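You operate a simulated robot arm through the tools that you are given. There is no shell and no other tool. Be economical: measure what you need, move in short steps, check, and stop when the job is done.

You run a simulated robot arm. Do the job below in one go: nothing can be reset, and whatever is moved stays where it is left.

TASK
Form the Lot 92 coil to the size on the job card.
Fine: set the dial, lay it in the nest, bridge over, press down, bridge back; leave the other coil.

It is judged by the outcome, as a careful person would: the job done as asked, and still so three seconds after it is handed in. It fails if anything else is knocked over, pushed out of place, dropped, spilled or broken.

THE ROBOT
A 6-joint arm with a two-finger parallel gripper, fixed in place. Base frame: the origin is at the foot of the arm, x ahead of it, y to its left, z up; the work surface is at about z = 0. Readings come in mm, rad, newtons and seconds.
With the tool pointing down near the work surface it reaches from about 140 to 580 mm from the base axis. Its first joint turns from -1.152 to 1.152 rad. Payload 2.1 kg.
The TCP is the grasp point between the finger pads, 30 mm short of the fingertips. In the tool frame z runs along the fingers and y along their closing line. The gripper opens to 94 mm. The fingers are 28 mm wide and 10 mm thick; the gripper's body (50 by 96 mm) begins 55 mm behind the TCP.
Orientation is that of the tool frame in the base frame, as [roll, pitch, yaw] about the fixed x, y, z axes, in that order (R = Rz(yaw) Ry(pitch) Rx(roll)). With the fingers straight down and closing along the base's y, the tool's x points along the base's -x, its y along +y and its z along -z.

THE INTERFACE
- The arm moves only by the tool play_rows. Its argument "moves" is a list of rows, each a list of 7 numbers: the shift along the tool's x, y, z in mm, then the turn, a rotation vector about the tool's x, y, z in rad, then the closure, from 0 (fully open) to 1 (shut). In form: [[x, y, z, rx, ry, rz, gripper], ...]. A call has 1 to 12 rows; each row is the pose to reach, as a shift and turn from the pose commanded when the call began, along the tool's axes at that moment. Each row takes 0.2 s and may step no farther than 50 mm and 0.15 rad from the row before; otherwise, or with a gripper value out of range, the whole call is refused. A pose out of reach is approached as far as the arm can. The call stops where the force on the tool passes 40 N (or 10 N more than at its start, if that is more) or the arm is blocked; 0.2 s more then pass. The fingers move at their own pace (about 72 mm/s each) and stop on an object; they squeeze with about 41 N. The grip force told is the motor's: it shows also when the fingers shut on nothing. Time passes only in rows, and 0.2 s behind the last, so rows that repeat a pose let the fingers close. The reply holds the time, the measured pose of the TCP, the force on the tool along the base axes, the opening and the grip force, in the units named above and with some noise, with the torque about the TCP (base axes, N m) and any sound that the robot's microphone picked up.
- Cameras (640 x 400 px; columns grow to the right, rows downward): "scene" is fixed at [74.8, -384.9, 499.9]; the picture's right is [0.60, -0.80, 0.00], its down [-0.36, -0.27, -0.89] and it looks along [0.71, 0.54, -0.45] (base axes); focal length 250 px, centre (320, 200). "wrist" rides on the gripper at [76, 14, -102] in the tool frame; the picture's right is [-0.18, 0.98, 0.00], its down [-0.75, -0.14, -0.64] and it looks along [-0.63, -0.12, 0.77] (tool axes); focal length 243 px, centre (320, 200). There is no depth. A picture from a camera that has moved, and an enlarged one, comes with that camera's place and axes in the base frame and with its lens.
- capture(camera): a new picture of that camera. No time passes.
- enlarge(camera, box): a new picture of the part [left, top, right, bottom] of that camera's present view, enlarged. No time passes.
- finish_job(): hands the job in; it is judged then, once.

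Go step by step. Nothing tells you positions but the pictures and the camera data: compare them with the known pose of the tool, close in by small moves and look again before you grip or let go. The budget is 120 turns and 76 pictures, counting those below and the enlarged ones. Unless the task says otherwise, let go and move clear before handing in, and close with one line.

The tools are called after "Call:" as name(argument=value, ...) on one line, values as JSON. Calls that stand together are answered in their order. play_rows: Moves the arm, as the interface text tells. Its arguments: {"type":"object","properties":{"moves":{"type":"array"}},"required":["moves"]} The other tools are called the same way: capture (camera) takes a picture; enlarge (camera, box) takes an enlarged picture of a part of a camera's view; finish_job () hands the job in.

At the start:

```text
time: 0.0
tcp_pos: [320.3, -102.6, 365.7]
ee_rot: [3.141, 0.001, -3.14]
wrist_force: [-0.5, 0.2, -0.3]
torque: [0.03, 0.01, 0.01]
grip_width: 94.1
grasp_force: 0.0
```

scene: 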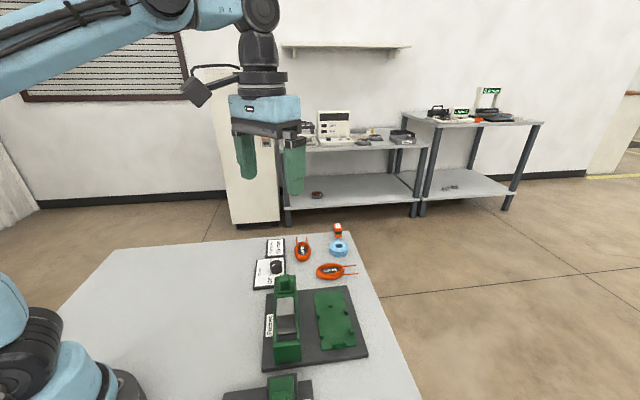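
wrist: 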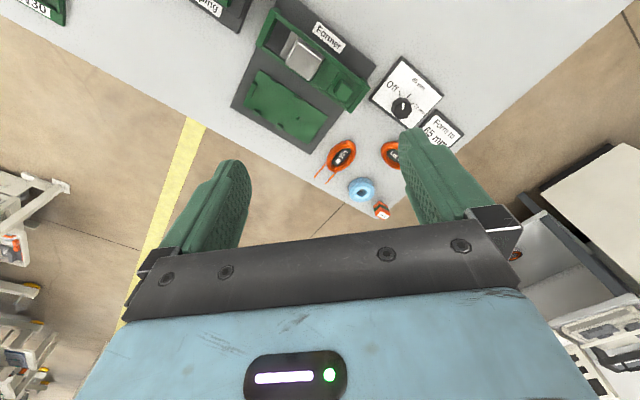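

I see a bench with a former, a dial panel, a job card and two orange coils. I'll enlarge the relevant regions to read labels.

Call:
enlarge(camera="wrist", box=[300, 40, 480, 230])

Call:
enlarge(camera="wrist", box=[180, 0, 400, 160])

Call:
enlarge(camera="scene", box=[210, 210, 390, 400])

```text
2.11 times, centred on (390, 135) of wrist
camera zoom: at [244.1, -87.1, 467.5], right [0.18, 0.98, 0.0], down [0.75, -0.14, 0.64], along [0.63, -0.12, -0.77], focal length 511 px, centre (173, 337)
```

zoom: 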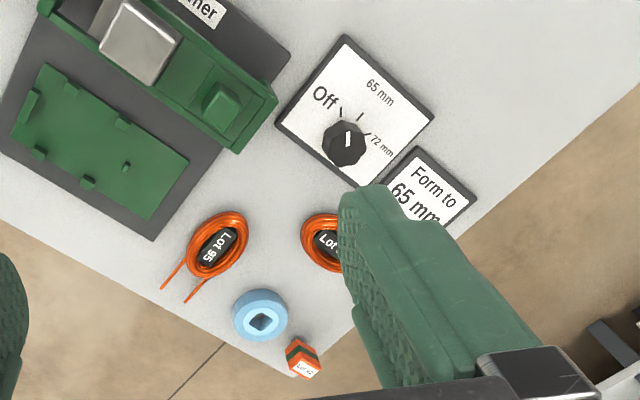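

```text
2.50 times, centred on (290, 80) of wrist
camera zoom: at [244.1, -87.1, 467.5], right [0.18, 0.98, 0.0], down [0.75, -0.14, 0.64], along [0.63, -0.12, -0.77], focal length 606 px, centre (395, 500)
```

zoom: 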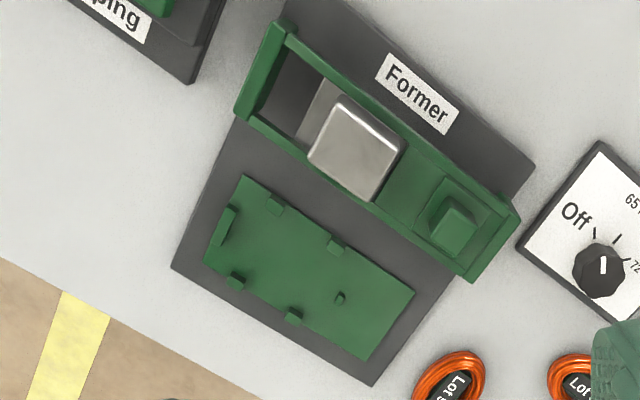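

```text
2.11 times, centred on (300, 305) of scene
camera zoom: at [74.8, -384.9, 499.9], right [0.6, -0.8, 0.0], down [-0.36, -0.27, -0.89], along [0.71, 0.54, -0.45], focal length 527 px, centre (362, -21)
```

zoom: 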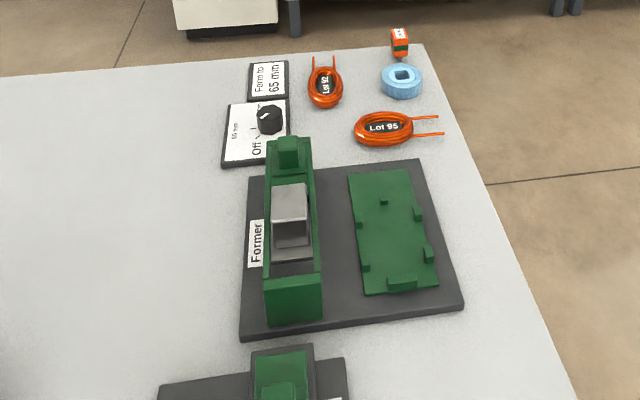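

The former has a nest on its outer side and a sliding bridge; the dial sits near (425, 29) and the Lot 92 coil near (525, 15). I'll zoom in for detail.

Call:
enlarge(camera="wrist", box=[365, 45, 445, 125])

Call:
enlarge(camera="scene", box=[255, 270, 375, 375])

Call:
enlarge(camera="scene", box=[250, 215, 370, 290])

Call:
enlarge(camera="wrist", box=[0, 0, 260, 100])

```text
5.00 times, centred on (405, 85) of wrist
camera zoom: at [244.1, -87.1, 467.5], right [0.18, 0.98, 0.0], down [0.75, -0.14, 0.64], along [0.63, -0.12, -0.77], focal length 1213 px, centre (-105, 775)
```

zoom: 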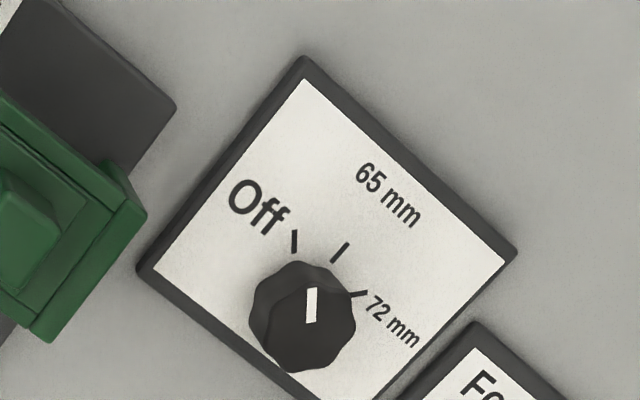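

```text
3.81 times, centred on (315, 322) of scene
camera zoom: at [74.8, -384.9, 499.9], right [0.6, -0.8, 0.0], down [-0.36, -0.27, -0.89], along [0.71, 0.54, -0.45], focal length 953 px, centre (339, -267)
```

zoom: 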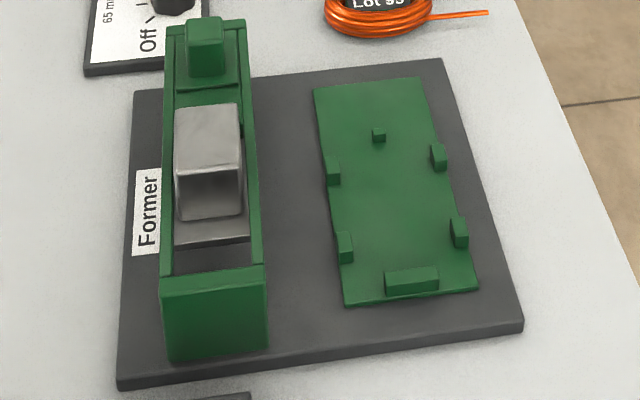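

```text
5.33 times, centred on (310, 252) of scene
camera zoom: at [74.8, -384.9, 499.9], right [0.6, -0.8, 0.0], down [-0.36, -0.27, -0.89], along [0.71, 0.54, -0.45], focal length 1334 px, centre (373, -80)
```

zoom: 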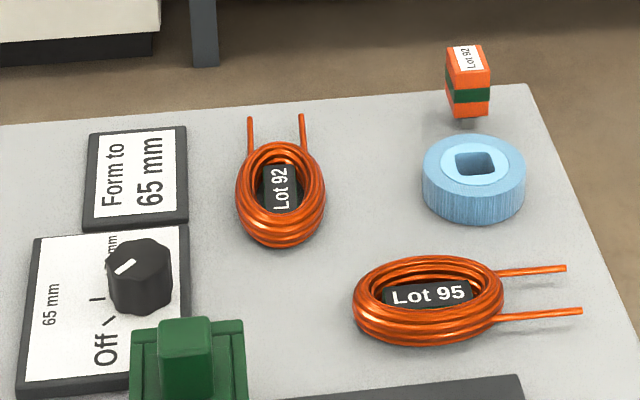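

```text
2.46 times, centred on (130, 50) of wrist
camera zoom: at [244.1, -87.1, 467.5], right [0.18, 0.98, 0.0], down [0.75, -0.14, 0.64], along [0.63, -0.12, -0.77], focal length 597 px, centre (788, 569)
```

zoom: 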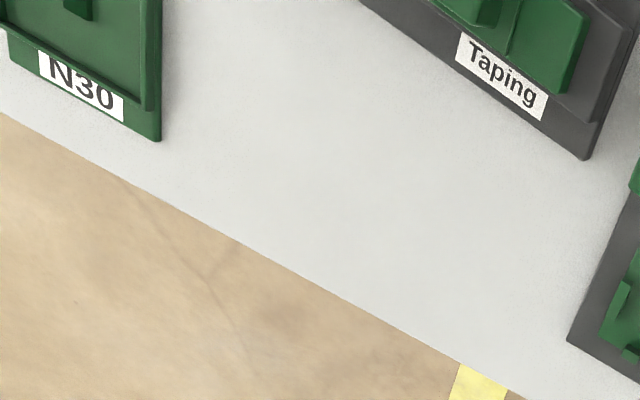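

The dial appears to be at Off, and the card says 65 mm. I'll move the hand back and lower for a closer second viewpoint.

Call:
play_rows(moves=[[25, 25, 40, 0, 0, 0, 0], [50, 50, 75, 0, 0, 0, 0], [50, 82, 115, 0, 0, 0, 0], [50, 82, 115, 0, 0, 0, 0]])

Call:
capture(camera="wrist")

```text
refused: row 1 steps farther than a row can; nothing moved
```

```text
66 pictures are left
camera wrist: at [244.1, -87.1, 467.5], right [0.18, 0.98, 0.0], down [0.75, -0.14, 0.64], along [0.63, -0.12, -0.77], focal length 243 px, centre (320, 200)
```

wrist: 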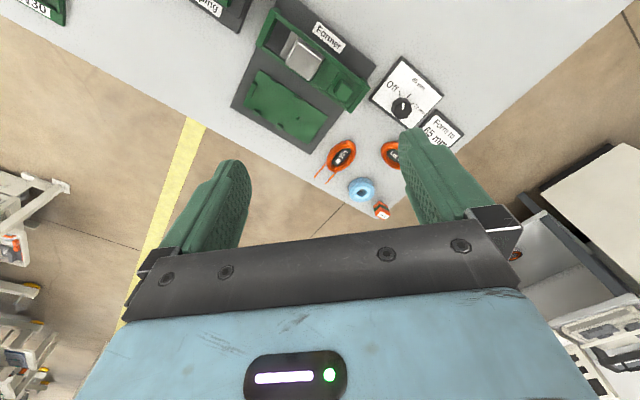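

The previous step was refused for step size, so I'll use smaller rows.

Call:
play_rows(moves=[[15, 20, 30, 0, 0, 0, 0], [30, 40, 60, 0, 0, 0, 0], [45, 60, 90, 0, 0, 0, 0], [50, 82, 115, 0, 0, 0, 0], [50, 82, 115, 0, 0, 0, 0]])

Call:
capture(camera="wrist")

```text
time: 1.2
tcp_pos: [267.0, -20.6, 250.7]
ee_rot: [-3.141, 0.0, 3.142]
wrist_force: [0.6, 0.0, 0.3]
torque: [0.01, -0.01, -0.01]
grip_width: 94.0
grasp_force: 0.0
```

```text
65 pictures are left
camera wrist: at [191.3, -5.9, 352.6], right [0.18, 0.98, 0.0], down [0.75, -0.14, 0.64], along [0.63, -0.12, -0.77], focal length 243 px, centre (320, 200)
```

wrist: 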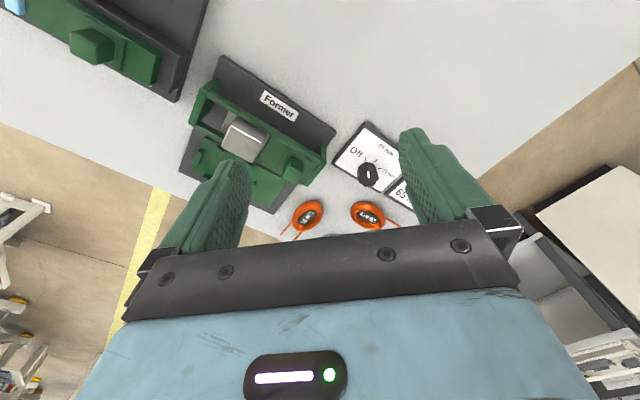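

Call:
enlarge(camera="wrist", box=[170, 40, 350, 220])

Call:
enlarge(camera="wrist", box=[325, 115, 415, 195])

Call:
enlarge(camera="wrist", box=[270, 185, 410, 245])

```text
2.22 times, centred on (260, 130) of wrist
camera zoom: at [191.3, -5.9, 352.6], right [0.18, 0.98, 0.0], down [0.75, -0.14, 0.64], along [0.63, -0.12, -0.77], focal length 539 px, centre (453, 356)
```

zoom: 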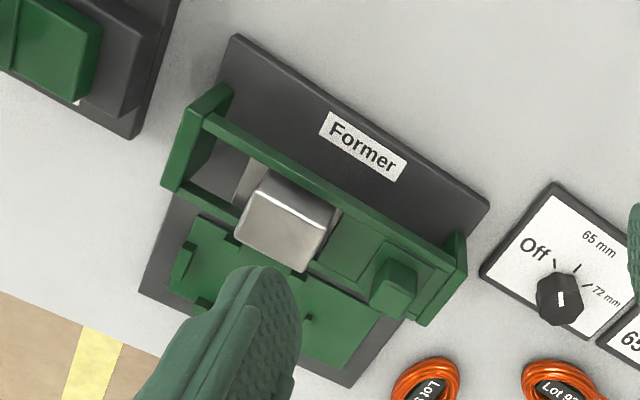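

```text
5.00 times, centred on (370, 155) of wrist
camera zoom: at [191.3, -5.9, 352.6], right [0.18, 0.98, 0.0], down [0.75, -0.14, 0.64], along [0.63, -0.12, -0.77], focal length 1213 px, centre (70, 425)
```

zoom: 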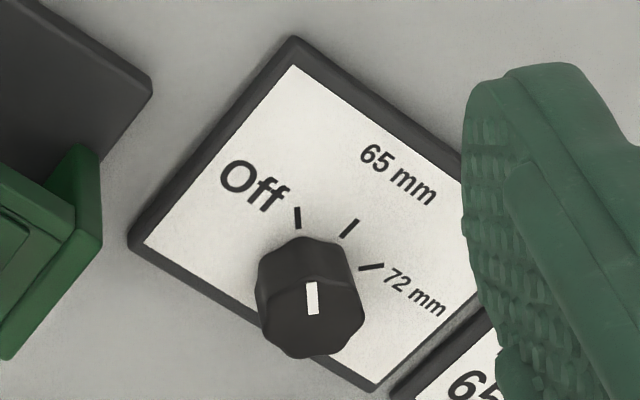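

```text
4.57 times, centred on (340, 215) of wrist
camera zoom: at [191.3, -5.9, 352.6], right [0.18, 0.98, 0.0], down [0.75, -0.14, 0.64], along [0.63, -0.12, -0.77], focal length 1109 px, centre (229, 131)
```

zoom: 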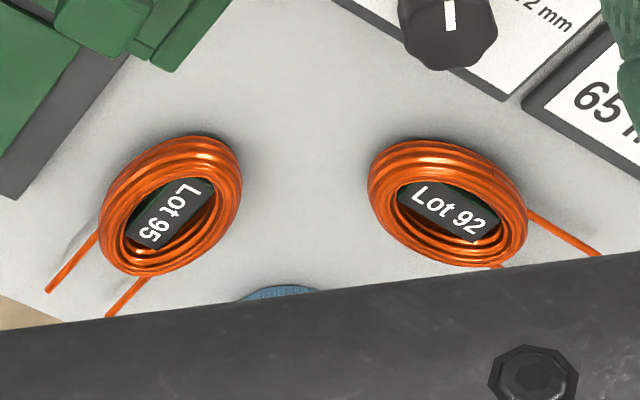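

Ticks resolve to a dial axis at about (426, 29): Off toward −x, 65 at 135°, 72 at +y. Pointer is at Off, so I need +0.785 rad about tool z. Moving over the dial first.

Call:
play_rows(moves=[[-32, 10, 30, 0, 0, 0, 0.4], [-64, 20, 60, 0, 0, 0, 0.4], [-96, 30, 90, 0, 0, 0, 0.4], [-128, 40, 120, 0, 0, 0, 0.4], [-159, 49.9, 150, 0, 0, 0, 0.4], [-159, 49.9, 150, 0, 0, 0, 0.4]])

Call:
enlarge(camera="scene", box=[200, 150, 360, 290])

Call:
capture(camera="wrist")

```text
time: 2.6
tcp_pos: [428.7, 28.0, 103.0]
ee_rot: [-3.139, 0.0, -3.141]
wrist_force: [-0.1, -0.7, -0.2]
torque: [0.0, -0.05, 0.01]
grip_width: 56.1
grasp_force: 0.0
```

```text
2.86 times, centred on (280, 220) of scene
camera zoom: at [74.8, -384.9, 499.9], right [0.6, -0.8, 0.0], down [-0.36, -0.27, -0.89], along [0.71, 0.54, -0.45], focal length 715 px, centre (434, 143)
```

zoom: 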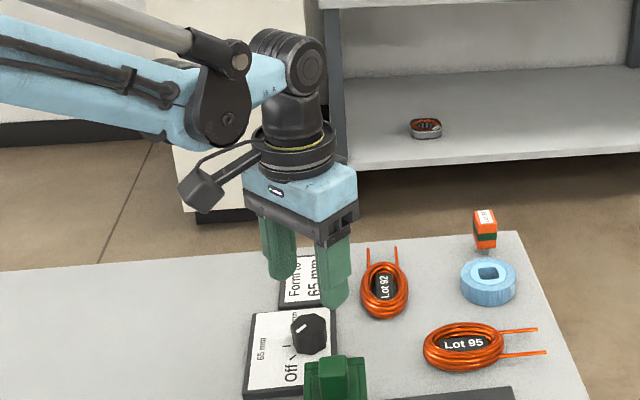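

```text
60 pictures are left
camera wrist: at [353.1, 43.3, 204.6], right [0.18, 0.98, 0.0], down [0.75, -0.14, 0.64], along [0.63, -0.12, -0.77], focal length 243 px, centre (320, 200)
```

wrist: 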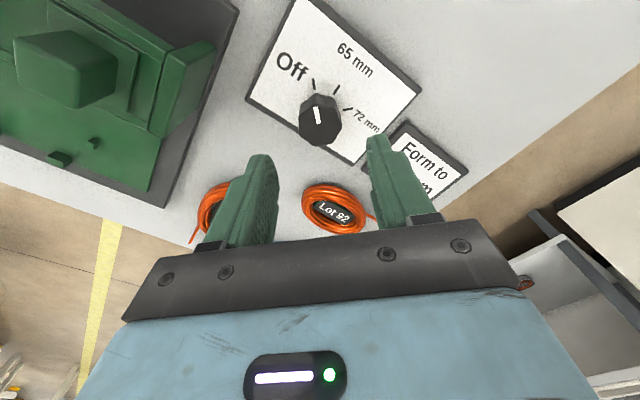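

The knob centre checks out at about (426, 29). Descending and gripping it.

Call:
play_rows(moves=[[2.5, 1.3, 30, 0, 0, 0, 0.4], [2.5, 1.3, 55, 0, 0, 0, 0.4], [2.5, 1.3, 62, 0, 0, 0, 0.4], [2.5, 1.3, 62, 0, 0, 0, 0.4]])

Call:
enlarge(camera="scene", box=[220, 180, 360, 300])

```text
time: 3.5
tcp_pos: [425.8, 30.1, 40.1]
ee_rot: [3.14, 0.002, -3.14]
wrist_force: [-0.5, -0.6, 8.7]
torque: [0.19, -0.05, 0.0]
grip_width: 56.7
grasp_force: 0.1
stopped in row 4: the force on the tool passed its limit at 44 N (the readings are from after the stop); the commanded pose is now the measured one
```

```text
3.33 times, centred on (290, 240) of scene
camera zoom: at [74.8, -384.9, 499.9], right [0.6, -0.8, 0.0], down [-0.36, -0.27, -0.89], along [0.71, 0.54, -0.45], focal length 834 px, centre (420, 67)
```

zoom: 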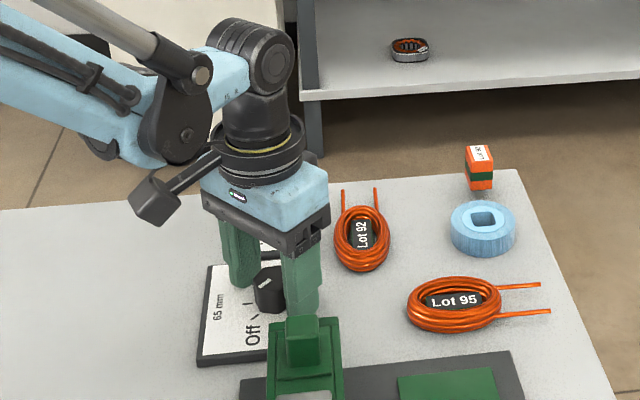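

The panel is 10 mm thick, so the tips touched it; that puts the axis at about (423, 29). I'll lift 4 mm, shift and grip.

Call:
play_rows(moves=[[0, 0, -5, 0, 0, 0, 0.4], [2.5, -1, -5, 0, 0, 0, 0.4], [2.5, -1, -5, 0, 0, 0, 0.7], [2.5, -1, -5, 0, 0, 0, 0.75], [2.5, -1, -5, 0, 0, 0, 0.75]])

Call:
capture(camera="wrist")

```text
time: 4.7
tcp_pos: [422.4, 27.8, 44.0]
ee_rot: [-3.141, 0.001, 3.139]
wrist_force: [-1.2, -11.1, 0.9]
torque: [0.33, -0.35, -0.01]
grip_width: 31.5
grasp_force: 44.9
```

```text
58 pictures are left
camera wrist: at [347.1, 44.1, 147.3], right [0.19, 0.98, 0.0], down [0.75, -0.14, 0.64], along [0.63, -0.12, -0.77], focal length 243 px, centre (320, 200)
```

wrist: 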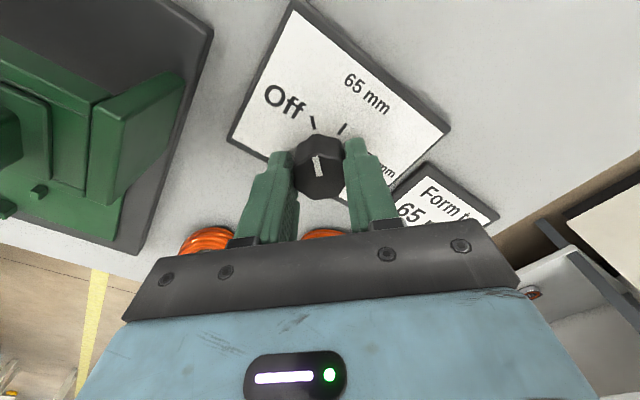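

Knob is gripped with a small sideways load; I'll ease that by 1 mm and turn 0.785 rad about tool z.

Call:
play_rows(moves=[[0, -1, 0, 0, 0, 0, 0.75], [0, -1, 0, 0, 0, 0.13, 0.75], [0, -1, 0, 0, 0, 0.26, 0.75], [0, -1, 0, 0, 0, 0.39, 0.75], [0, -1, 0, 0, 0, 0.52, 0.75], [0, -1, 0, 0, 0, 0.65, 0.75], [0, -1, 0, 0, 0, 0.785, 0.75], [0, -1, 0, 0, 0, 0.785, 0.75]])

Call:
capture(camera="wrist")

```text
time: 6.5
tcp_pos: [423.2, 28.0, 44.7]
ee_rot: [3.139, -0.002, 2.357]
wrist_force: [8.2, 19.9, 31.2]
torque: [0.15, 0.15, 0.03]
grip_width: 31.6
grasp_force: 44.7
```

```text
57 pictures are left
camera wrist: at [379.8, 94.1, 147.2], right [0.83, 0.56, 0.0], down [0.43, -0.64, 0.64], along [0.36, -0.53, -0.77], focal length 243 px, centre (320, 200)
```

wrist: 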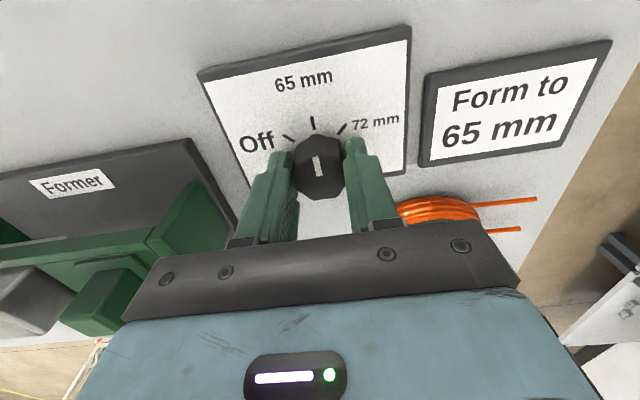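

The knob turned with the hand and points at 65 mm. Releasing and lifting.

Call:
play_rows(moves=[[0, 0, 0, 0, 0, 0, 0.55], [0, 0, 0, 0, 0, 0, 0.4], [0, 0, 0, 0, 0, 0, 0.4], [0, 0, -40, 0, 0, 0, 0.4], [0, 0, -80, 0, 0, 0, 0.4], [0, 0, -120, 0, 0, 0, 0.4], [0, 0, -160, 0, 0, 0, 0.4], [0, 0, -160, 0, 0, 0, 0.4]])

Call:
capture(camera="wrist")

Call:
enlarge(camera="wrist", box=[270, 60, 390, 180])

```text
time: 8.3
tcp_pos: [424.1, 28.9, 204.6]
ee_rot: [3.141, -0.002, 2.354]
wrist_force: [0.2, -0.6, -0.8]
torque: [-0.01, 0.03, 0.02]
grip_width: 56.3
grasp_force: 0.0
```

```text
56 pictures are left
camera wrist: at [380.1, 94.4, 307.2], right [0.82, 0.57, 0.0], down [0.43, -0.63, 0.64], along [0.36, -0.53, -0.77], focal length 243 px, centre (320, 200)
```

wrist: 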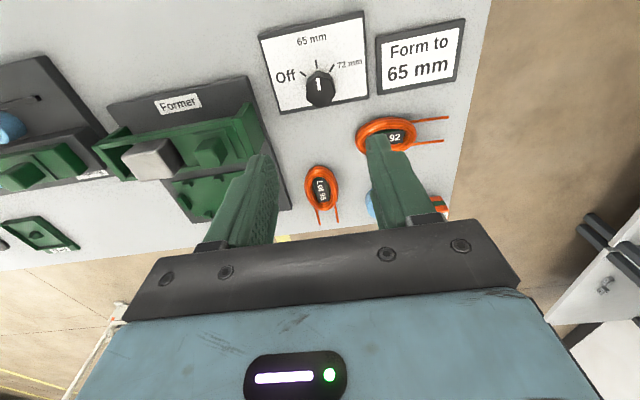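

```text
3.33 times, centred on (330, 120) of wrist
camera zoom: at [380.1, 94.4, 307.2], right [0.82, 0.57, 0.0], down [0.43, -0.63, 0.64], along [0.36, -0.53, -0.77], focal length 809 px, centre (287, 467)
```

zoom: 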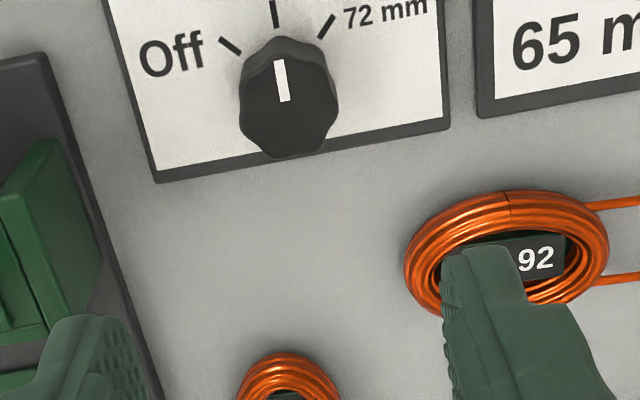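

The dial is set to 65 mm. The nest's long axis is at 45°, as is the Lot 92 coil's (leads toward +x+y), so it needs pure translation. I'll turn the hand to yaw 225° and view the coil.

Call:
play_rows(moves=[[-6, -8, -2, 0, 0, -0.143, 0.4], [-12, -16, -4, 0, 0, -0.286, 0.4], [-18, -24, -6, 0, 0, -0.429, 0.4], [-24, -32, -8, 0, 0, -0.571, 0.4], [-30, -40, -10, 0, 0, -0.714, 0.4], [-36, -48, -10, 0, 0, -0.857, 0.4], [-42, -56, -10, 0, 0, -1.0, 0.3], [-48, -64, -10, 0, 0, -1.143, 0.2], [-54, -72, -10, 0, 0, -1.286, 0.1], [-60, -80, -10, 0, 0, -1.428, 0], [-70, -90, -10, 0, 0, -1.571, 0], [-70, -90, -10, 0, 0, -1.571, 0]])

Call:
capture(camera="wrist")

```text
time: 10.9
tcp_pos: [407.9, -85.8, 215.0]
ee_rot: [3.141, 0.001, -2.354]
wrist_force: [-0.3, 0.2, -0.8]
torque: [0.0, -0.01, 0.0]
grip_width: 94.3
grasp_force: 0.2
```

```text
54 pictures are left
camera wrist: at [345.2, -128.2, 317.2], right [-0.57, 0.82, 0.0], down [0.63, 0.43, 0.64], along [0.53, 0.36, -0.77], focal length 243 px, centre (320, 200)
```

wrist: 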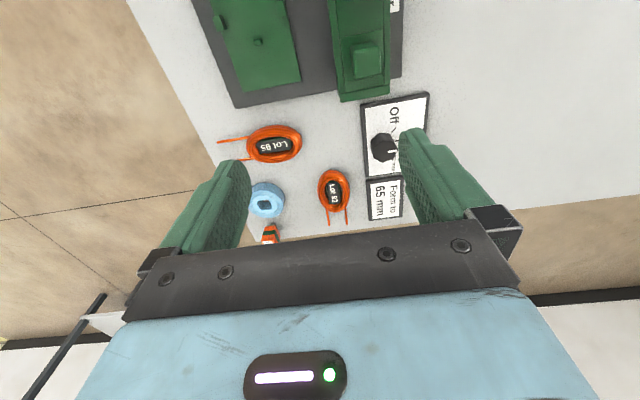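

Call:
enlarge(camera="wrist", box=[290, 150, 390, 230])

Call:
enlarge(camera="wrist", box=[190, 0, 420, 120])

```text
5.00 times, centred on (340, 190) of wrist
camera zoom: at [345.2, -128.2, 317.2], right [-0.57, 0.82, 0.0], down [0.63, 0.43, 0.64], along [0.53, 0.36, -0.77], focal length 1213 px, centre (220, 250)
```

zoom: 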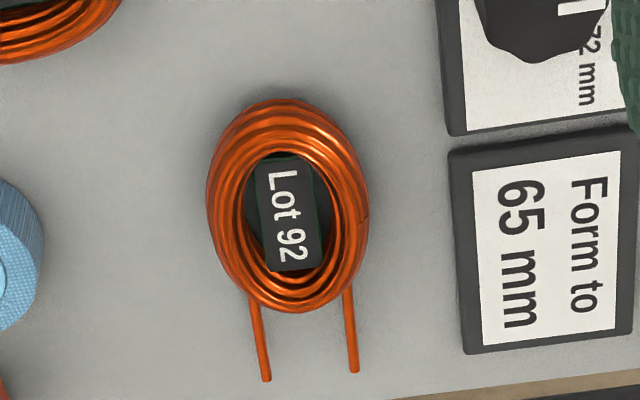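

```text
2.78 times, centred on (305, 60) of wrist
camera zoom: at [345.2, -128.2, 317.2], right [-0.57, 0.82, 0.0], down [0.63, 0.43, 0.64], along [0.53, 0.36, -0.77], focal length 675 px, centre (362, 590)
```

zoom: 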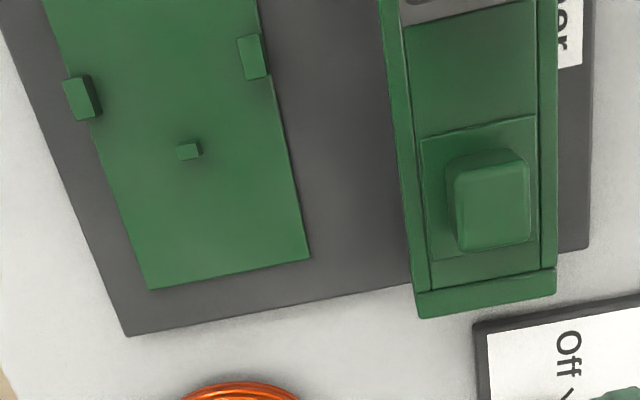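

Lot 92 coil is centred near (530, 23), about 51 mm wide, with the axis at about 44°. Moving above it with fingers partly open.

Call:
play_rows(moves=[[-33, -2, 21, 0, 0, 0, 0.25], [-66, -4, 42, 0, 0, 0, 0.25], [-98, -6, 63, 0, 0, 0, 0.25], [-131, -8, 84, 0, 0, 0, 0.25], [-163, -9, 105, 0, 0, 0, 0.25], [-163, -9, 105, 0, 0, 0, 0.25]])

Call:
capture(camera="wrist")

Call:
enlarge(camera="scene", box=[250, 150, 390, 290])

```text
time: 12.3
tcp_pos: [530.3, 24.4, 108.6]
ee_rot: [-3.142, 0.001, -2.356]
wrist_force: [-0.1, 0.2, 0.0]
torque: [-0.02, 0.01, 0.02]
grip_width: 70.6
grasp_force: 0.1
```

```text
51 pictures are left
camera wrist: at [465.9, -18.1, 211.2], right [-0.57, 0.82, 0.0], down [0.63, 0.43, 0.64], along [0.53, 0.36, -0.77], focal length 243 px, centre (320, 200)
```

wrist: 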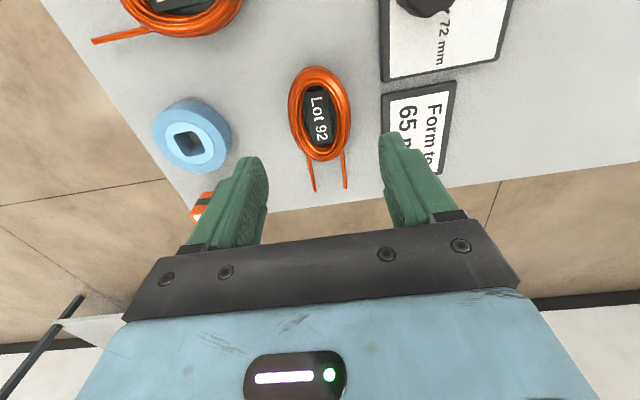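

```text
2.86 times, centred on (320, 220) of scene
camera zoom: at [74.9, -384.9, 499.9], right [0.6, -0.8, 0.0], down [-0.36, -0.27, -0.89], along [0.71, 0.54, -0.45], focal length 715 px, centre (320, 143)
```

zoom: 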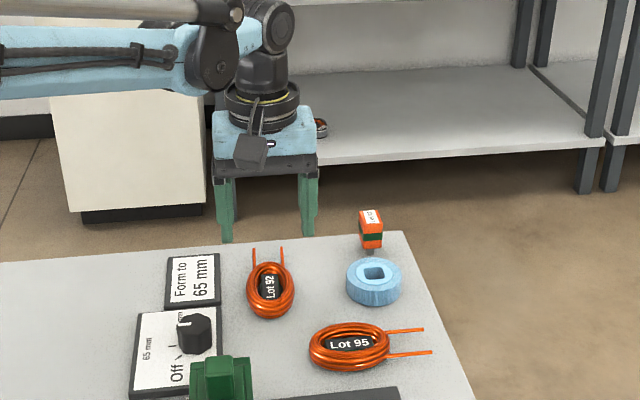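

The coil sits centred under the tool within a few mm. Descending to just above the surface.

Call:
play_rows(moves=[[0, 0, 30, 0, 0, 0, 0.25], [0, 0, 60, 0, 0, 0, 0.25], [0, 0, 74, 0, 0, 0, 0.25], [0, 0, 74, 0, 0, 0, 0.25]])

Call:
capture(camera="wrist")

Call:
enlarge(camera="scene", box=[270, 190, 370, 290])

```text
time: 13.3
tcp_pos: [531.2, 23.7, 34.8]
ee_rot: [3.141, -0.001, -2.356]
wrist_force: [-0.7, 0.0, -0.7]
torque: [0.02, -0.02, 0.01]
grip_width: 70.5
grasp_force: 0.1
```

```text
49 pictures are left
camera wrist: at [466.6, -19.2, 137.0], right [-0.57, 0.82, 0.0], down [0.63, 0.43, 0.64], along [0.53, 0.36, -0.77], focal length 243 px, centre (320, 200)
```

wrist: 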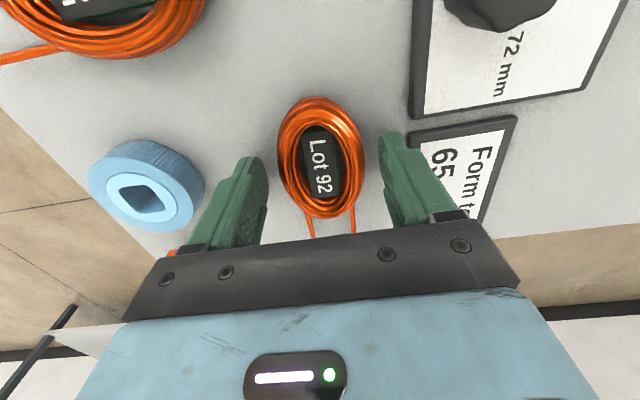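

```text
4.00 times, centred on (320, 240) of scene
camera zoom: at [74.8, -384.9, 499.9], right [0.6, -0.8, 0.0], down [-0.36, -0.27, -0.89], along [0.71, 0.54, -0.45], focal length 1001 px, centre (320, 40)
```

zoom: 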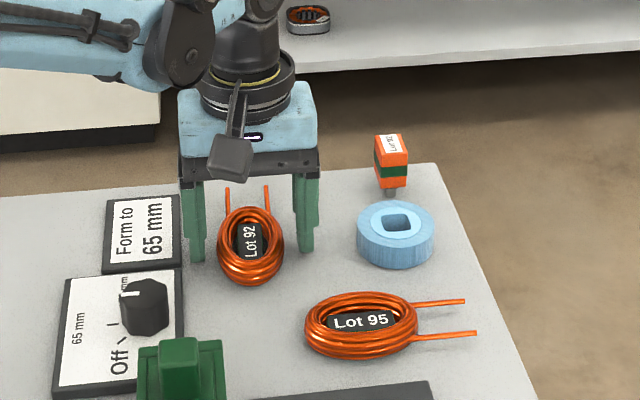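

The fingers straddle the coil. Closing on it, with a 2 mm correction.

Call:
play_rows(moves=[[2, 0, 0, 0, 0, 0, 0.35], [2, 0, 0, 0, 0, 0, 0.45], [2, 0, 0, 0, 0, 0, 0.55], [2, 0, 0, 0, 0, 0, 0.6], [2, 0, 0, 0, 0, 0, 0.6]])

Call:
capture(camera="wrist")

```text
time: 14.5
tcp_pos: [528.0, 21.5, 35.1]
ee_rot: [3.141, -0.001, -2.356]
wrist_force: [-0.1, -0.4, -1.0]
torque: [0.0, 0.01, -0.01]
grip_width: 49.5
grasp_force: 40.3
```

```text
47 pictures are left
camera wrist: at [465.6, -20.1, 137.3], right [-0.57, 0.82, 0.0], down [0.63, 0.43, 0.64], along [0.53, 0.36, -0.77], focal length 243 px, centre (320, 200)
```

wrist: 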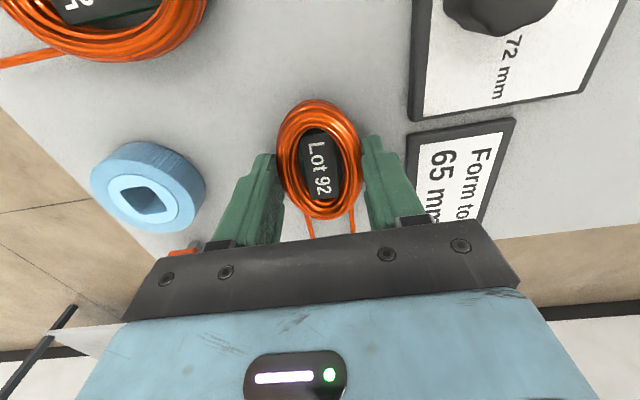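

Gripped at 49.5 mm. Lifting and looking.

Call:
play_rows(moves=[[0, 0, -20, 0, 0, 0, 0.6], [0, 0, -60, 0, 0, 0, 0.6], [0, 0, -100, 0, 0, 0, 0.6], [0, 0, -140, 0, 0, 0, 0.6], [0, 0, -140, 0, 0, 0, 0.6]])

Call:
enlarge(camera="scene", box=[230, 130, 390, 290])

Call:
enlarge(camera="scene", box=[255, 265, 375, 385])

```text
time: 15.7
tcp_pos: [530.1, 22.1, 173.1]
ee_rot: [3.142, -0.001, -2.357]
wrist_force: [-0.1, -0.1, -0.4]
torque: [-0.03, 0.01, 0.01]
grip_width: 37.9
grasp_force: 0.1
```

```text
2.50 times, centred on (310, 210) of scene
camera zoom: at [74.8, -384.9, 499.9], right [0.6, -0.8, 0.0], down [-0.36, -0.27, -0.89], along [0.71, 0.54, -0.45], focal length 626 px, centre (345, 175)
```

zoom: 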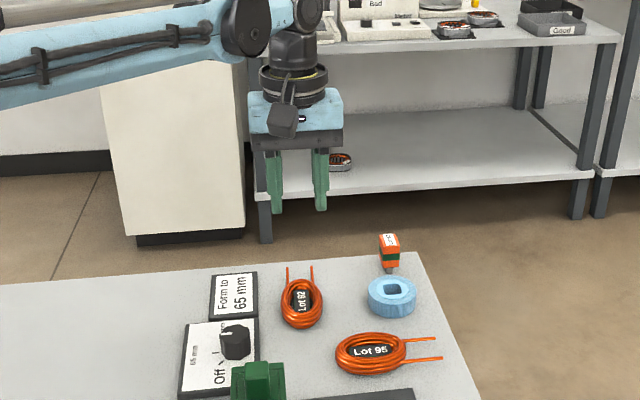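

```text
3.33 times, centred on (315, 325) of scene
camera zoom: at [74.8, -384.9, 499.9], right [0.6, -0.8, 0.0], down [-0.36, -0.27, -0.89], along [0.71, 0.54, -0.45], focal length 834 px, centre (337, -217)
```

zoom: 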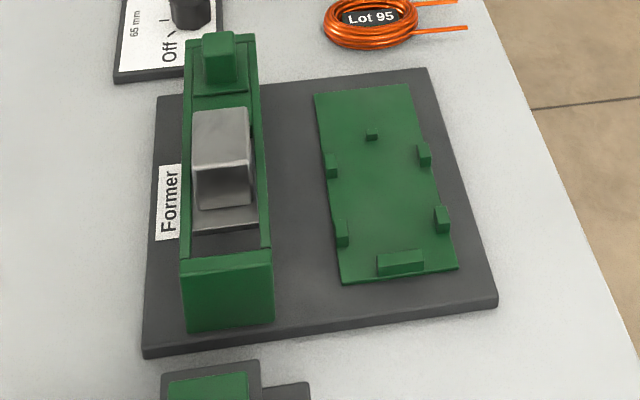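

The coil slipped out because the tips were too high on its rounded side; it still lies in place. Re-opening and checking before gripping lower.

Call:
play_rows(moves=[[0, 0, 20, 0, 0, 0, 0.25], [0, 0, 50, 0, 0, 0, 0.25], [0, 0, 80, 0, 0, 0, 0.25], [0, 0, 105, 0, 0, 0, 0.25], [0, 0, 105, 0, 0, 0, 0.25]])

Call:
enlarge(camera="wrist", box=[230, 60, 410, 230])

```text
time: 16.9
tcp_pos: [529.6, 23.1, 71.3]
ee_rot: [3.141, 0.001, -2.355]
wrist_force: [0.8, 0.9, 0.8]
torque: [-0.02, 0.01, 0.01]
grip_width: 70.5
grasp_force: 0.0
```

```text
2.35 times, centred on (320, 145) of wrist
camera zoom: at [465.1, -20.4, 174.3], right [-0.57, 0.82, 0.0], down [0.63, 0.43, 0.64], along [0.53, 0.36, -0.77], focal length 571 px, centre (320, 329)
```

zoom: 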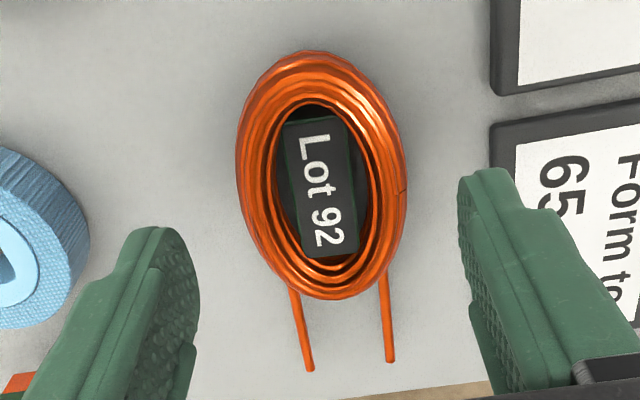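

The coil is intact and centred about 4 mm further along. Gripping again with tips nearly on the surface.

Call:
play_rows(moves=[[-3.5, 0, 25, 0, 0, 0, 0.25], [-3.5, 0, 37, 0, 0, 0, 0.25], [-3.5, 0, 39.5, 0, 0, 0, 0.25], [-3.5, 0, 39.5, 0, 0, 0, 0.25]])

```text
time: 17.9
tcp_pos: [531.9, 25.6, 32.2]
ee_rot: [3.141, -0.001, -2.356]
wrist_force: [-0.2, -0.2, -0.1]
torque: [0.02, -0.02, 0.01]
grip_width: 70.3
grasp_force: 0.0
```

Call:
play_rows(moves=[[0, 0, 1.2, 0, 0, 0, 0.3], [0, 0, 1.2, 0, 0, 0, 0.4], [0, 0, 1.2, 0, 0, 0, 0.5], [0, 0, 1.2, 0, 0, 0, 0.6], [0, 0, 1.2, 0, 0, 0, 0.6], [0, 0, -20, 0, 0, 0, 0.6], [0, 0, -20, 0, 0, 0, 0.6]])

Call:
enlarge(camera="scene", box=[270, 180, 370, 280])

```text
time: 19.5
tcp_pos: [531.6, 24.9, 53.1]
ee_rot: [3.141, 0.0, -2.355]
wrist_force: [-0.1, -0.2, -1.4]
torque: [0.0, 0.04, 0.02]
grip_width: 49.3
grasp_force: 40.9
```

```text
4.00 times, centred on (320, 230) of scene
camera zoom: at [74.8, -384.9, 499.9], right [0.6, -0.8, 0.0], down [-0.36, -0.27, -0.89], along [0.71, 0.54, -0.45], focal length 1001 px, centre (320, 80)
```

zoom: 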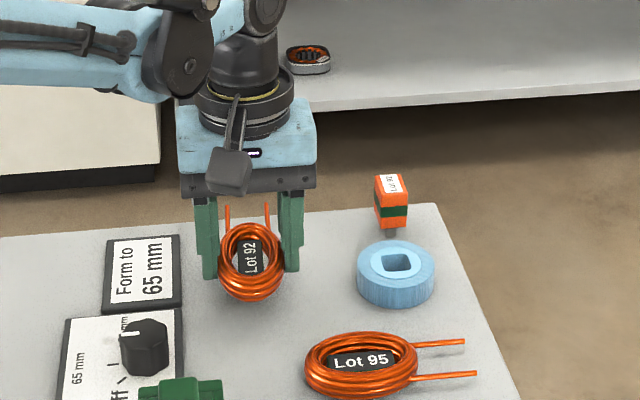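

Held now. Lifting slowly.

Call:
play_rows(moves=[[0, 0, -12, 0, 0, 0, 0.6], [0, 0, -24, 0, 0, 0, 0.6], [0, 0, -36, 0, 0, 0, 0.6], [0, 0, -48, 0, 0, 0, 0.6], [0, 0, -60, 0, 0, 0, 0.6], [0, 0, -70, 0, 0, 0, 0.6], [0, 0, -75, 0, 0, 0, 0.6], [0, 0, -75, 0, 0, 0, 0.6]])

Call:
enlarge(camera="scene", box=[260, 130, 380, 250])

Call:
enlarge(camera="wrist", box=[220, 60, 420, 260])

```text
time: 21.3
tcp_pos: [531.5, 25.8, 126.0]
ee_rot: [3.141, 0.0, -2.356]
wrist_force: [-0.1, 0.5, -1.7]
torque: [-0.01, -0.02, 0.02]
grip_width: 49.3
grasp_force: 41.1
```

```text
3.33 times, centred on (320, 190) of scene
camera zoom: at [74.8, -384.9, 499.9], right [0.6, -0.8, 0.0], down [-0.36, -0.27, -0.89], along [0.71, 0.54, -0.45], focal length 834 px, centre (320, 233)
```

zoom: 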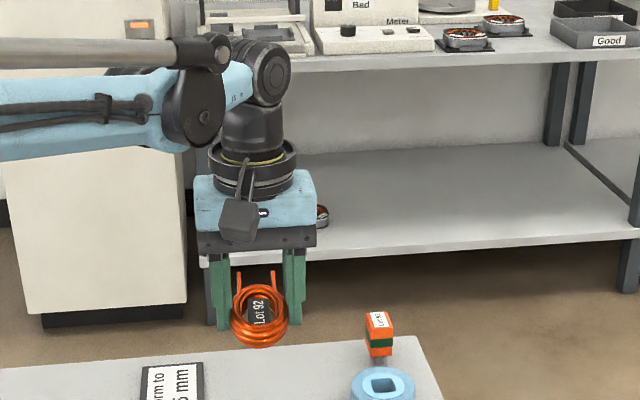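

```text
2.00 times, centred on (320, 160) of wrist
camera zoom: at [467.9, -17.4, 228.8], right [-0.57, 0.82, 0.0], down [0.63, 0.43, 0.64], along [0.53, 0.36, -0.77], focal length 485 px, centre (320, 280)
```

zoom: 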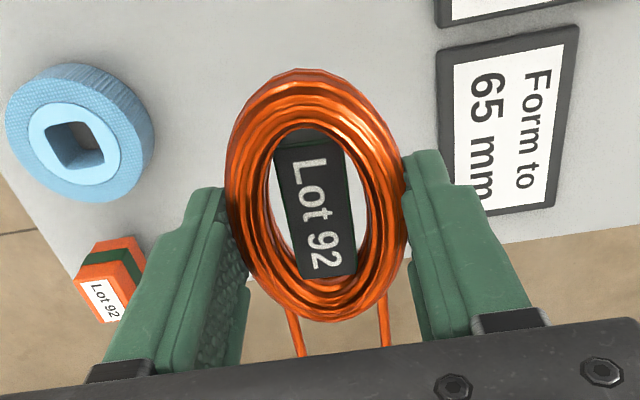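

The coil is held securely with leads forward. Carrying it high over the nest.

Call:
play_rows(moves=[[10, -2, -25, 0, 0, 0, 0.6], [30, -6, -50, 0, 0, 0, 0.6], [60, -11, -64, 0, 0, 0, 0.6], [90, -16, -64, 0, 0, 0, 0.6], [120, -21, -64, 0, 0, 0, 0.6], [150, -26, -64, 0, 0, 0, 0.6], [180, -32, -64, 0, 0, 0, 0.6], [210, -38, -64, 0, 0, 0, 0.6], [235, -42, -64, 0, 0, 0, 0.6], [255, -45, -64, 0, 0, 0, 0.6], [262.5, -46.2, -64, 0, 0, 0, 0.6], [262.5, -46.2, -64, 0, 0, 0, 0.6]])

Call:
capture(camera="wrist")

Call:
capture(camera="scene")

```text
time: 23.9
tcp_pos: [378.9, -193.4, 189.8]
ee_rot: [3.141, 0.0, -2.356]
wrist_force: [0.5, -0.6, -1.1]
torque: [0.01, 0.02, 0.0]
grip_width: 49.3
grasp_force: 41.0
```

```text
40 pictures are left
camera wrist: at [315.6, -236.3, 292.8], right [-0.57, 0.82, 0.0], down [0.63, 0.43, 0.64], along [0.53, 0.36, -0.77], focal length 243 px, centre (320, 200)
```

wrist: 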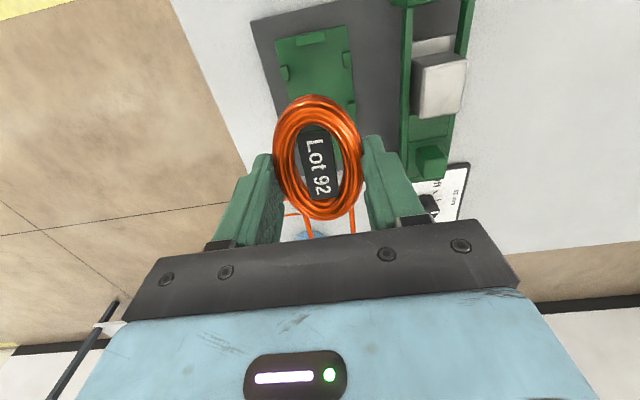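

```text
39 pictures are left
```

scene: 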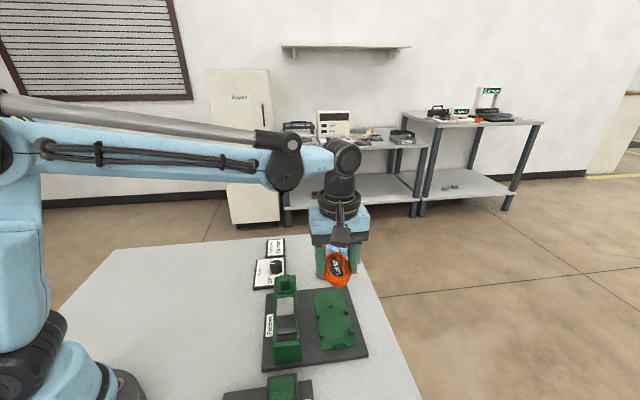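

Call:
enlarge(camera="wrist", box=[240, 0, 400, 110])

Call:
enlarge(camera="wrist", box=[380, 0, 500, 200])

```text
3.64 times, centred on (320, 55) of wrist
camera zoom: at [315.6, -236.3, 292.8], right [-0.57, 0.82, 0.0], down [0.63, 0.43, 0.64], along [0.53, 0.36, -0.77], focal length 882 px, centre (320, 727)
```

zoom: 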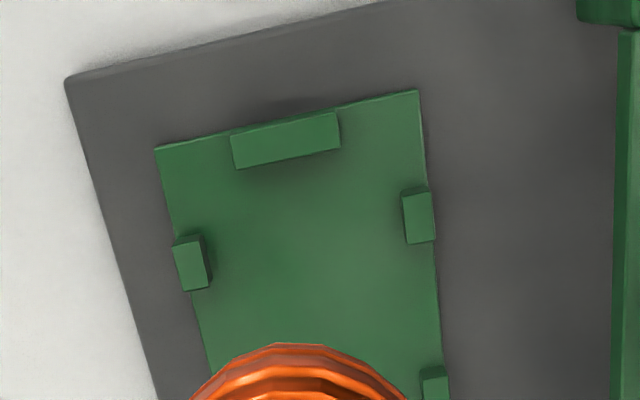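

```text
2.00 times, centred on (440, 100) of wrist
camera zoom: at [315.6, -236.3, 292.8], right [-0.57, 0.82, 0.0], down [0.63, 0.43, 0.64], along [0.53, 0.36, -0.77], focal length 485 px, centre (80, 400)
```

zoom: 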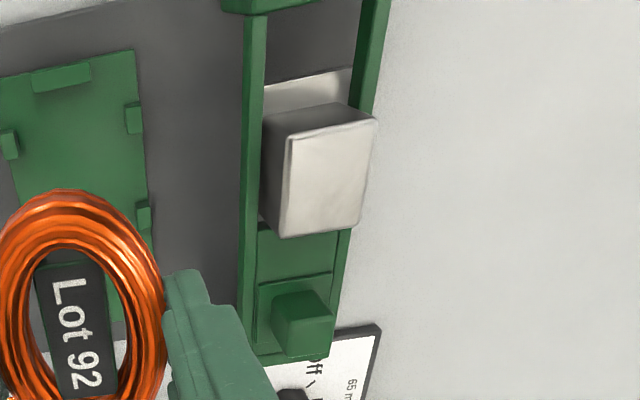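

Nest features resolve well: end stop at e1≈87, posts around e1≈105/154, peg ≈176, centreline e2≈404.4. I need 3.7 mm back along the axis, then down.

Call:
play_rows(moves=[[3.7, 0.2, 20, 0, 0, 0, 0.6], [3.7, 0.2, 40, 0, 0, 0, 0.6], [3.7, 0.2, 60, 0, 0, 0, 0.6], [3.7, 0.2, 80, 0, 0, 0, 0.6], [3.7, 0.2, 100, 0, 0, 0, 0.6], [3.7, 0.2, 110, 0, 0, 0, 0.6], [3.7, 0.2, 110, 0, 0, 0, 0.6]])

Call:
enlarge(camera="scene", box=[250, 230, 390, 370])

Call:
enlarge(camera="wrist", box=[220, 40, 420, 240])

```text
time: 25.5
tcp_pos: [375.3, -196.3, 78.1]
ee_rot: [-3.142, 0.0, -2.355]
wrist_force: [0.8, 1.0, -1.7]
torque: [0.05, 0.0, -0.01]
grip_width: 49.4
grasp_force: 41.3
```

```text
2.86 times, centred on (320, 300) of scene
camera zoom: at [74.8, -384.9, 499.9], right [0.6, -0.8, 0.0], down [-0.36, -0.27, -0.89], along [0.71, 0.54, -0.45], focal length 715 px, centre (320, -86)
```

zoom: 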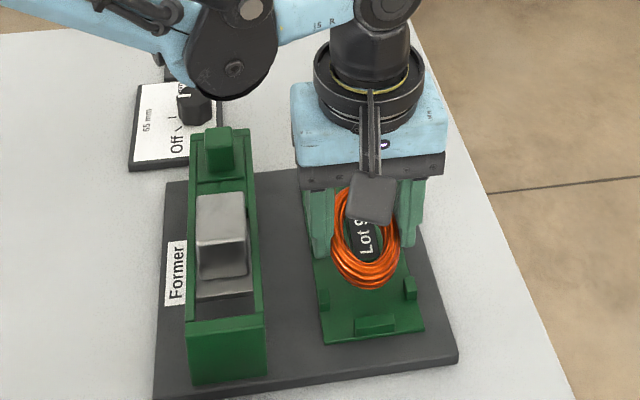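

```text
2.00 times, centred on (320, 140) of wrist
camera zoom: at [312.0, -238.7, 181.5], right [-0.57, 0.82, 0.0], down [0.63, 0.43, 0.64], along [0.53, 0.36, -0.77], focal length 485 px, centre (320, 320)
```

zoom: 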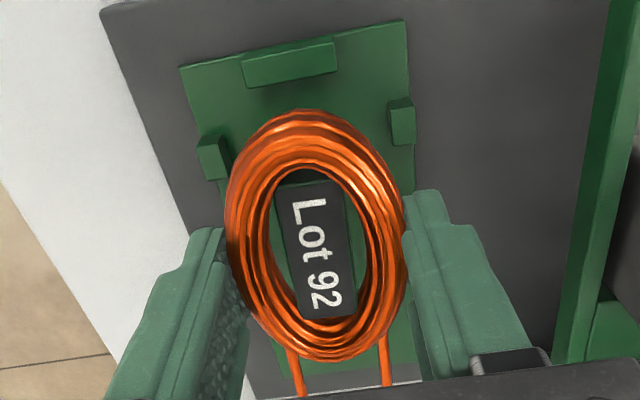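

Aligned. Lowering toward the nest.

Call:
play_rows(moves=[[0, 0, 8, 0, 0, 0, 0.6], [0, 0, 16, 0, 0, 0, 0.6], [0, 0, 22, 0, 0, 0, 0.6], [0, 0, 24, 0, 0, 0, 0.6], [0, 0, 24, 0, 0, 0, 0.6]])

Call:
enlarge(camera="wrist", box=[220, 40, 420, 240])

Call:
enlarge(camera="scene", box=[290, 260, 370, 350])

```text
time: 26.7
tcp_pos: [375.2, -196.0, 55.1]
ee_rot: [3.142, 0.0, -2.354]
wrist_force: [0.9, 2.6, 2.8]
torque: [-0.05, 0.1, -0.01]
grip_width: 49.3
grasp_force: 41.0
```

```text
2.00 times, centred on (320, 140) of wrist
camera zoom: at [312.6, -238.6, 158.1], right [-0.57, 0.82, 0.0], down [0.63, 0.43, 0.64], along [0.53, 0.36, -0.77], focal length 485 px, centre (320, 320)
```

zoom: 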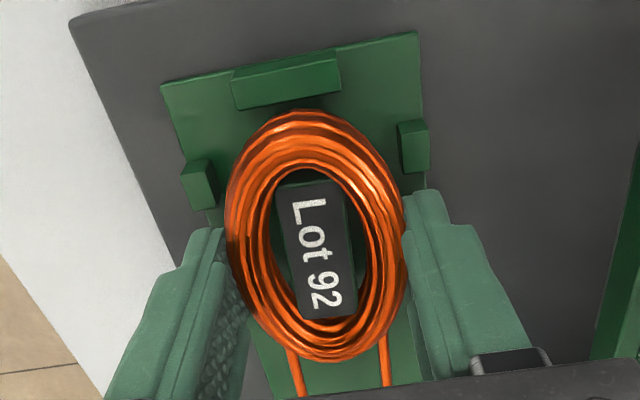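

```text
4.44 times, centred on (330, 305) of scene
camera zoom: at [74.8, -384.9, 499.9], right [0.6, -0.8, 0.0], down [-0.36, -0.27, -0.89], along [0.71, 0.54, -0.45], focal length 1112 px, centre (276, -267)
```

zoom: 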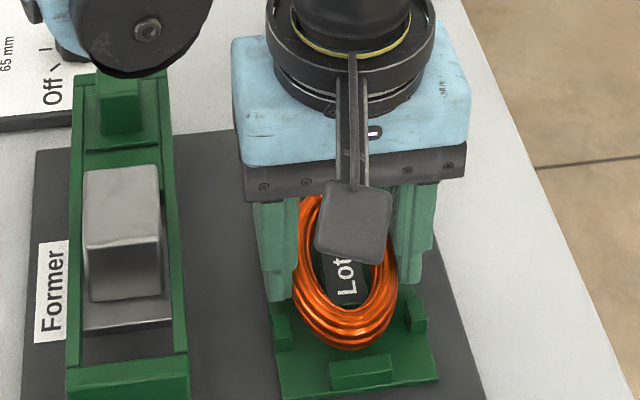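

Call:
play_rows(moves=[[0, 0, 1.5, 0, 0, 0, 0.6], [0, 0, 3, 0, 0, 0, 0.6], [0, 0, 3, 0, 0, 0, 0.6]])

Call:
enlarge(camera="scene", box=[300, 280, 360, 350])

```text
time: 27.5
tcp_pos: [376.5, -195.0, 53.0]
ee_rot: [3.141, 0.003, -2.356]
wrist_force: [9.6, 10.3, -5.7]
torque: [0.45, -0.4, -0.06]
grip_width: 49.2
grasp_force: 41.4
```

```text
5.71 times, centred on (330, 315) of scene
camera zoom: at [74.9, -384.9, 499.9], right [0.6, -0.8, 0.0], down [-0.36, -0.27, -0.89], along [0.71, 0.54, -0.45], focal length 1430 px, centre (263, -457)
```

zoom: 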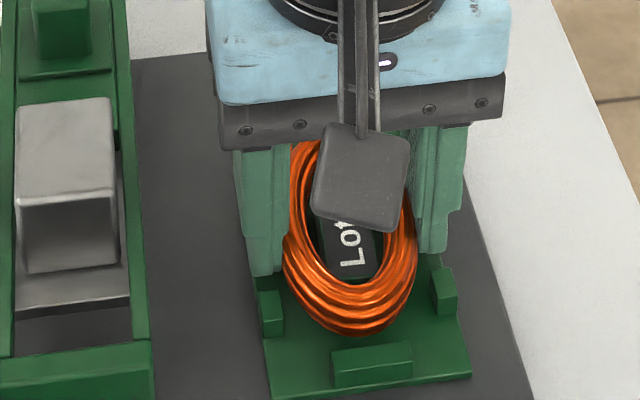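

The tool is being pushed toward +e1, so the coil is touching the end stop. I'll raise 3 mm, shift 3 mm along +e1, and lower again.

Call:
play_rows(moves=[[0, 0, -3, 0, 0, 0, 0.6], [-2.5, 0, -3, 0, 0, 0, 0.6], [-2.5, 0, -3, 0, 0, 0, 0.6]])

Call:
enlarge(camera="wrist", box=[220, 40, 420, 240])

```text
time: 28.3
tcp_pos: [377.0, -194.3, 55.9]
ee_rot: [3.141, -0.002, -2.357]
wrist_force: [0.4, 0.1, -0.7]
torque: [0.03, -0.04, -0.05]
grip_width: 49.4
grasp_force: 41.1
```

```text
2.00 times, centred on (320, 140) of wrist
camera zoom: at [314.0, -236.6, 158.4], right [-0.56, 0.83, 0.0], down [0.63, 0.43, 0.64], along [0.53, 0.36, -0.77], focal length 485 px, centre (320, 320)
```

zoom: 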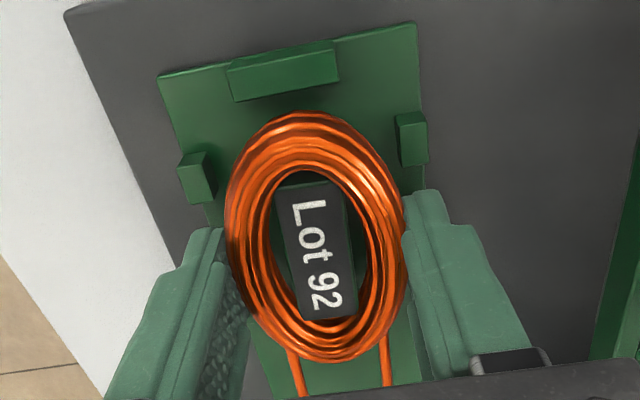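

Call:
play_rows(moves=[[0, 0, 2, 0, 0, 0, 0.6], [0, 0, 4, 0, 0, 0, 0.6], [0, 0, 5, 0, 0, 0, 0.6], [0, 0, 5, 0, 0, 0, 0.6]])

```text
time: 29.3
tcp_pos: [377.9, -193.5, 51.8]
ee_rot: [3.14, 0.001, -2.355]
wrist_force: [-0.2, -0.5, -1.7]
torque: [0.0, 0.0, 0.03]
grip_width: 49.4
grasp_force: 41.2
```

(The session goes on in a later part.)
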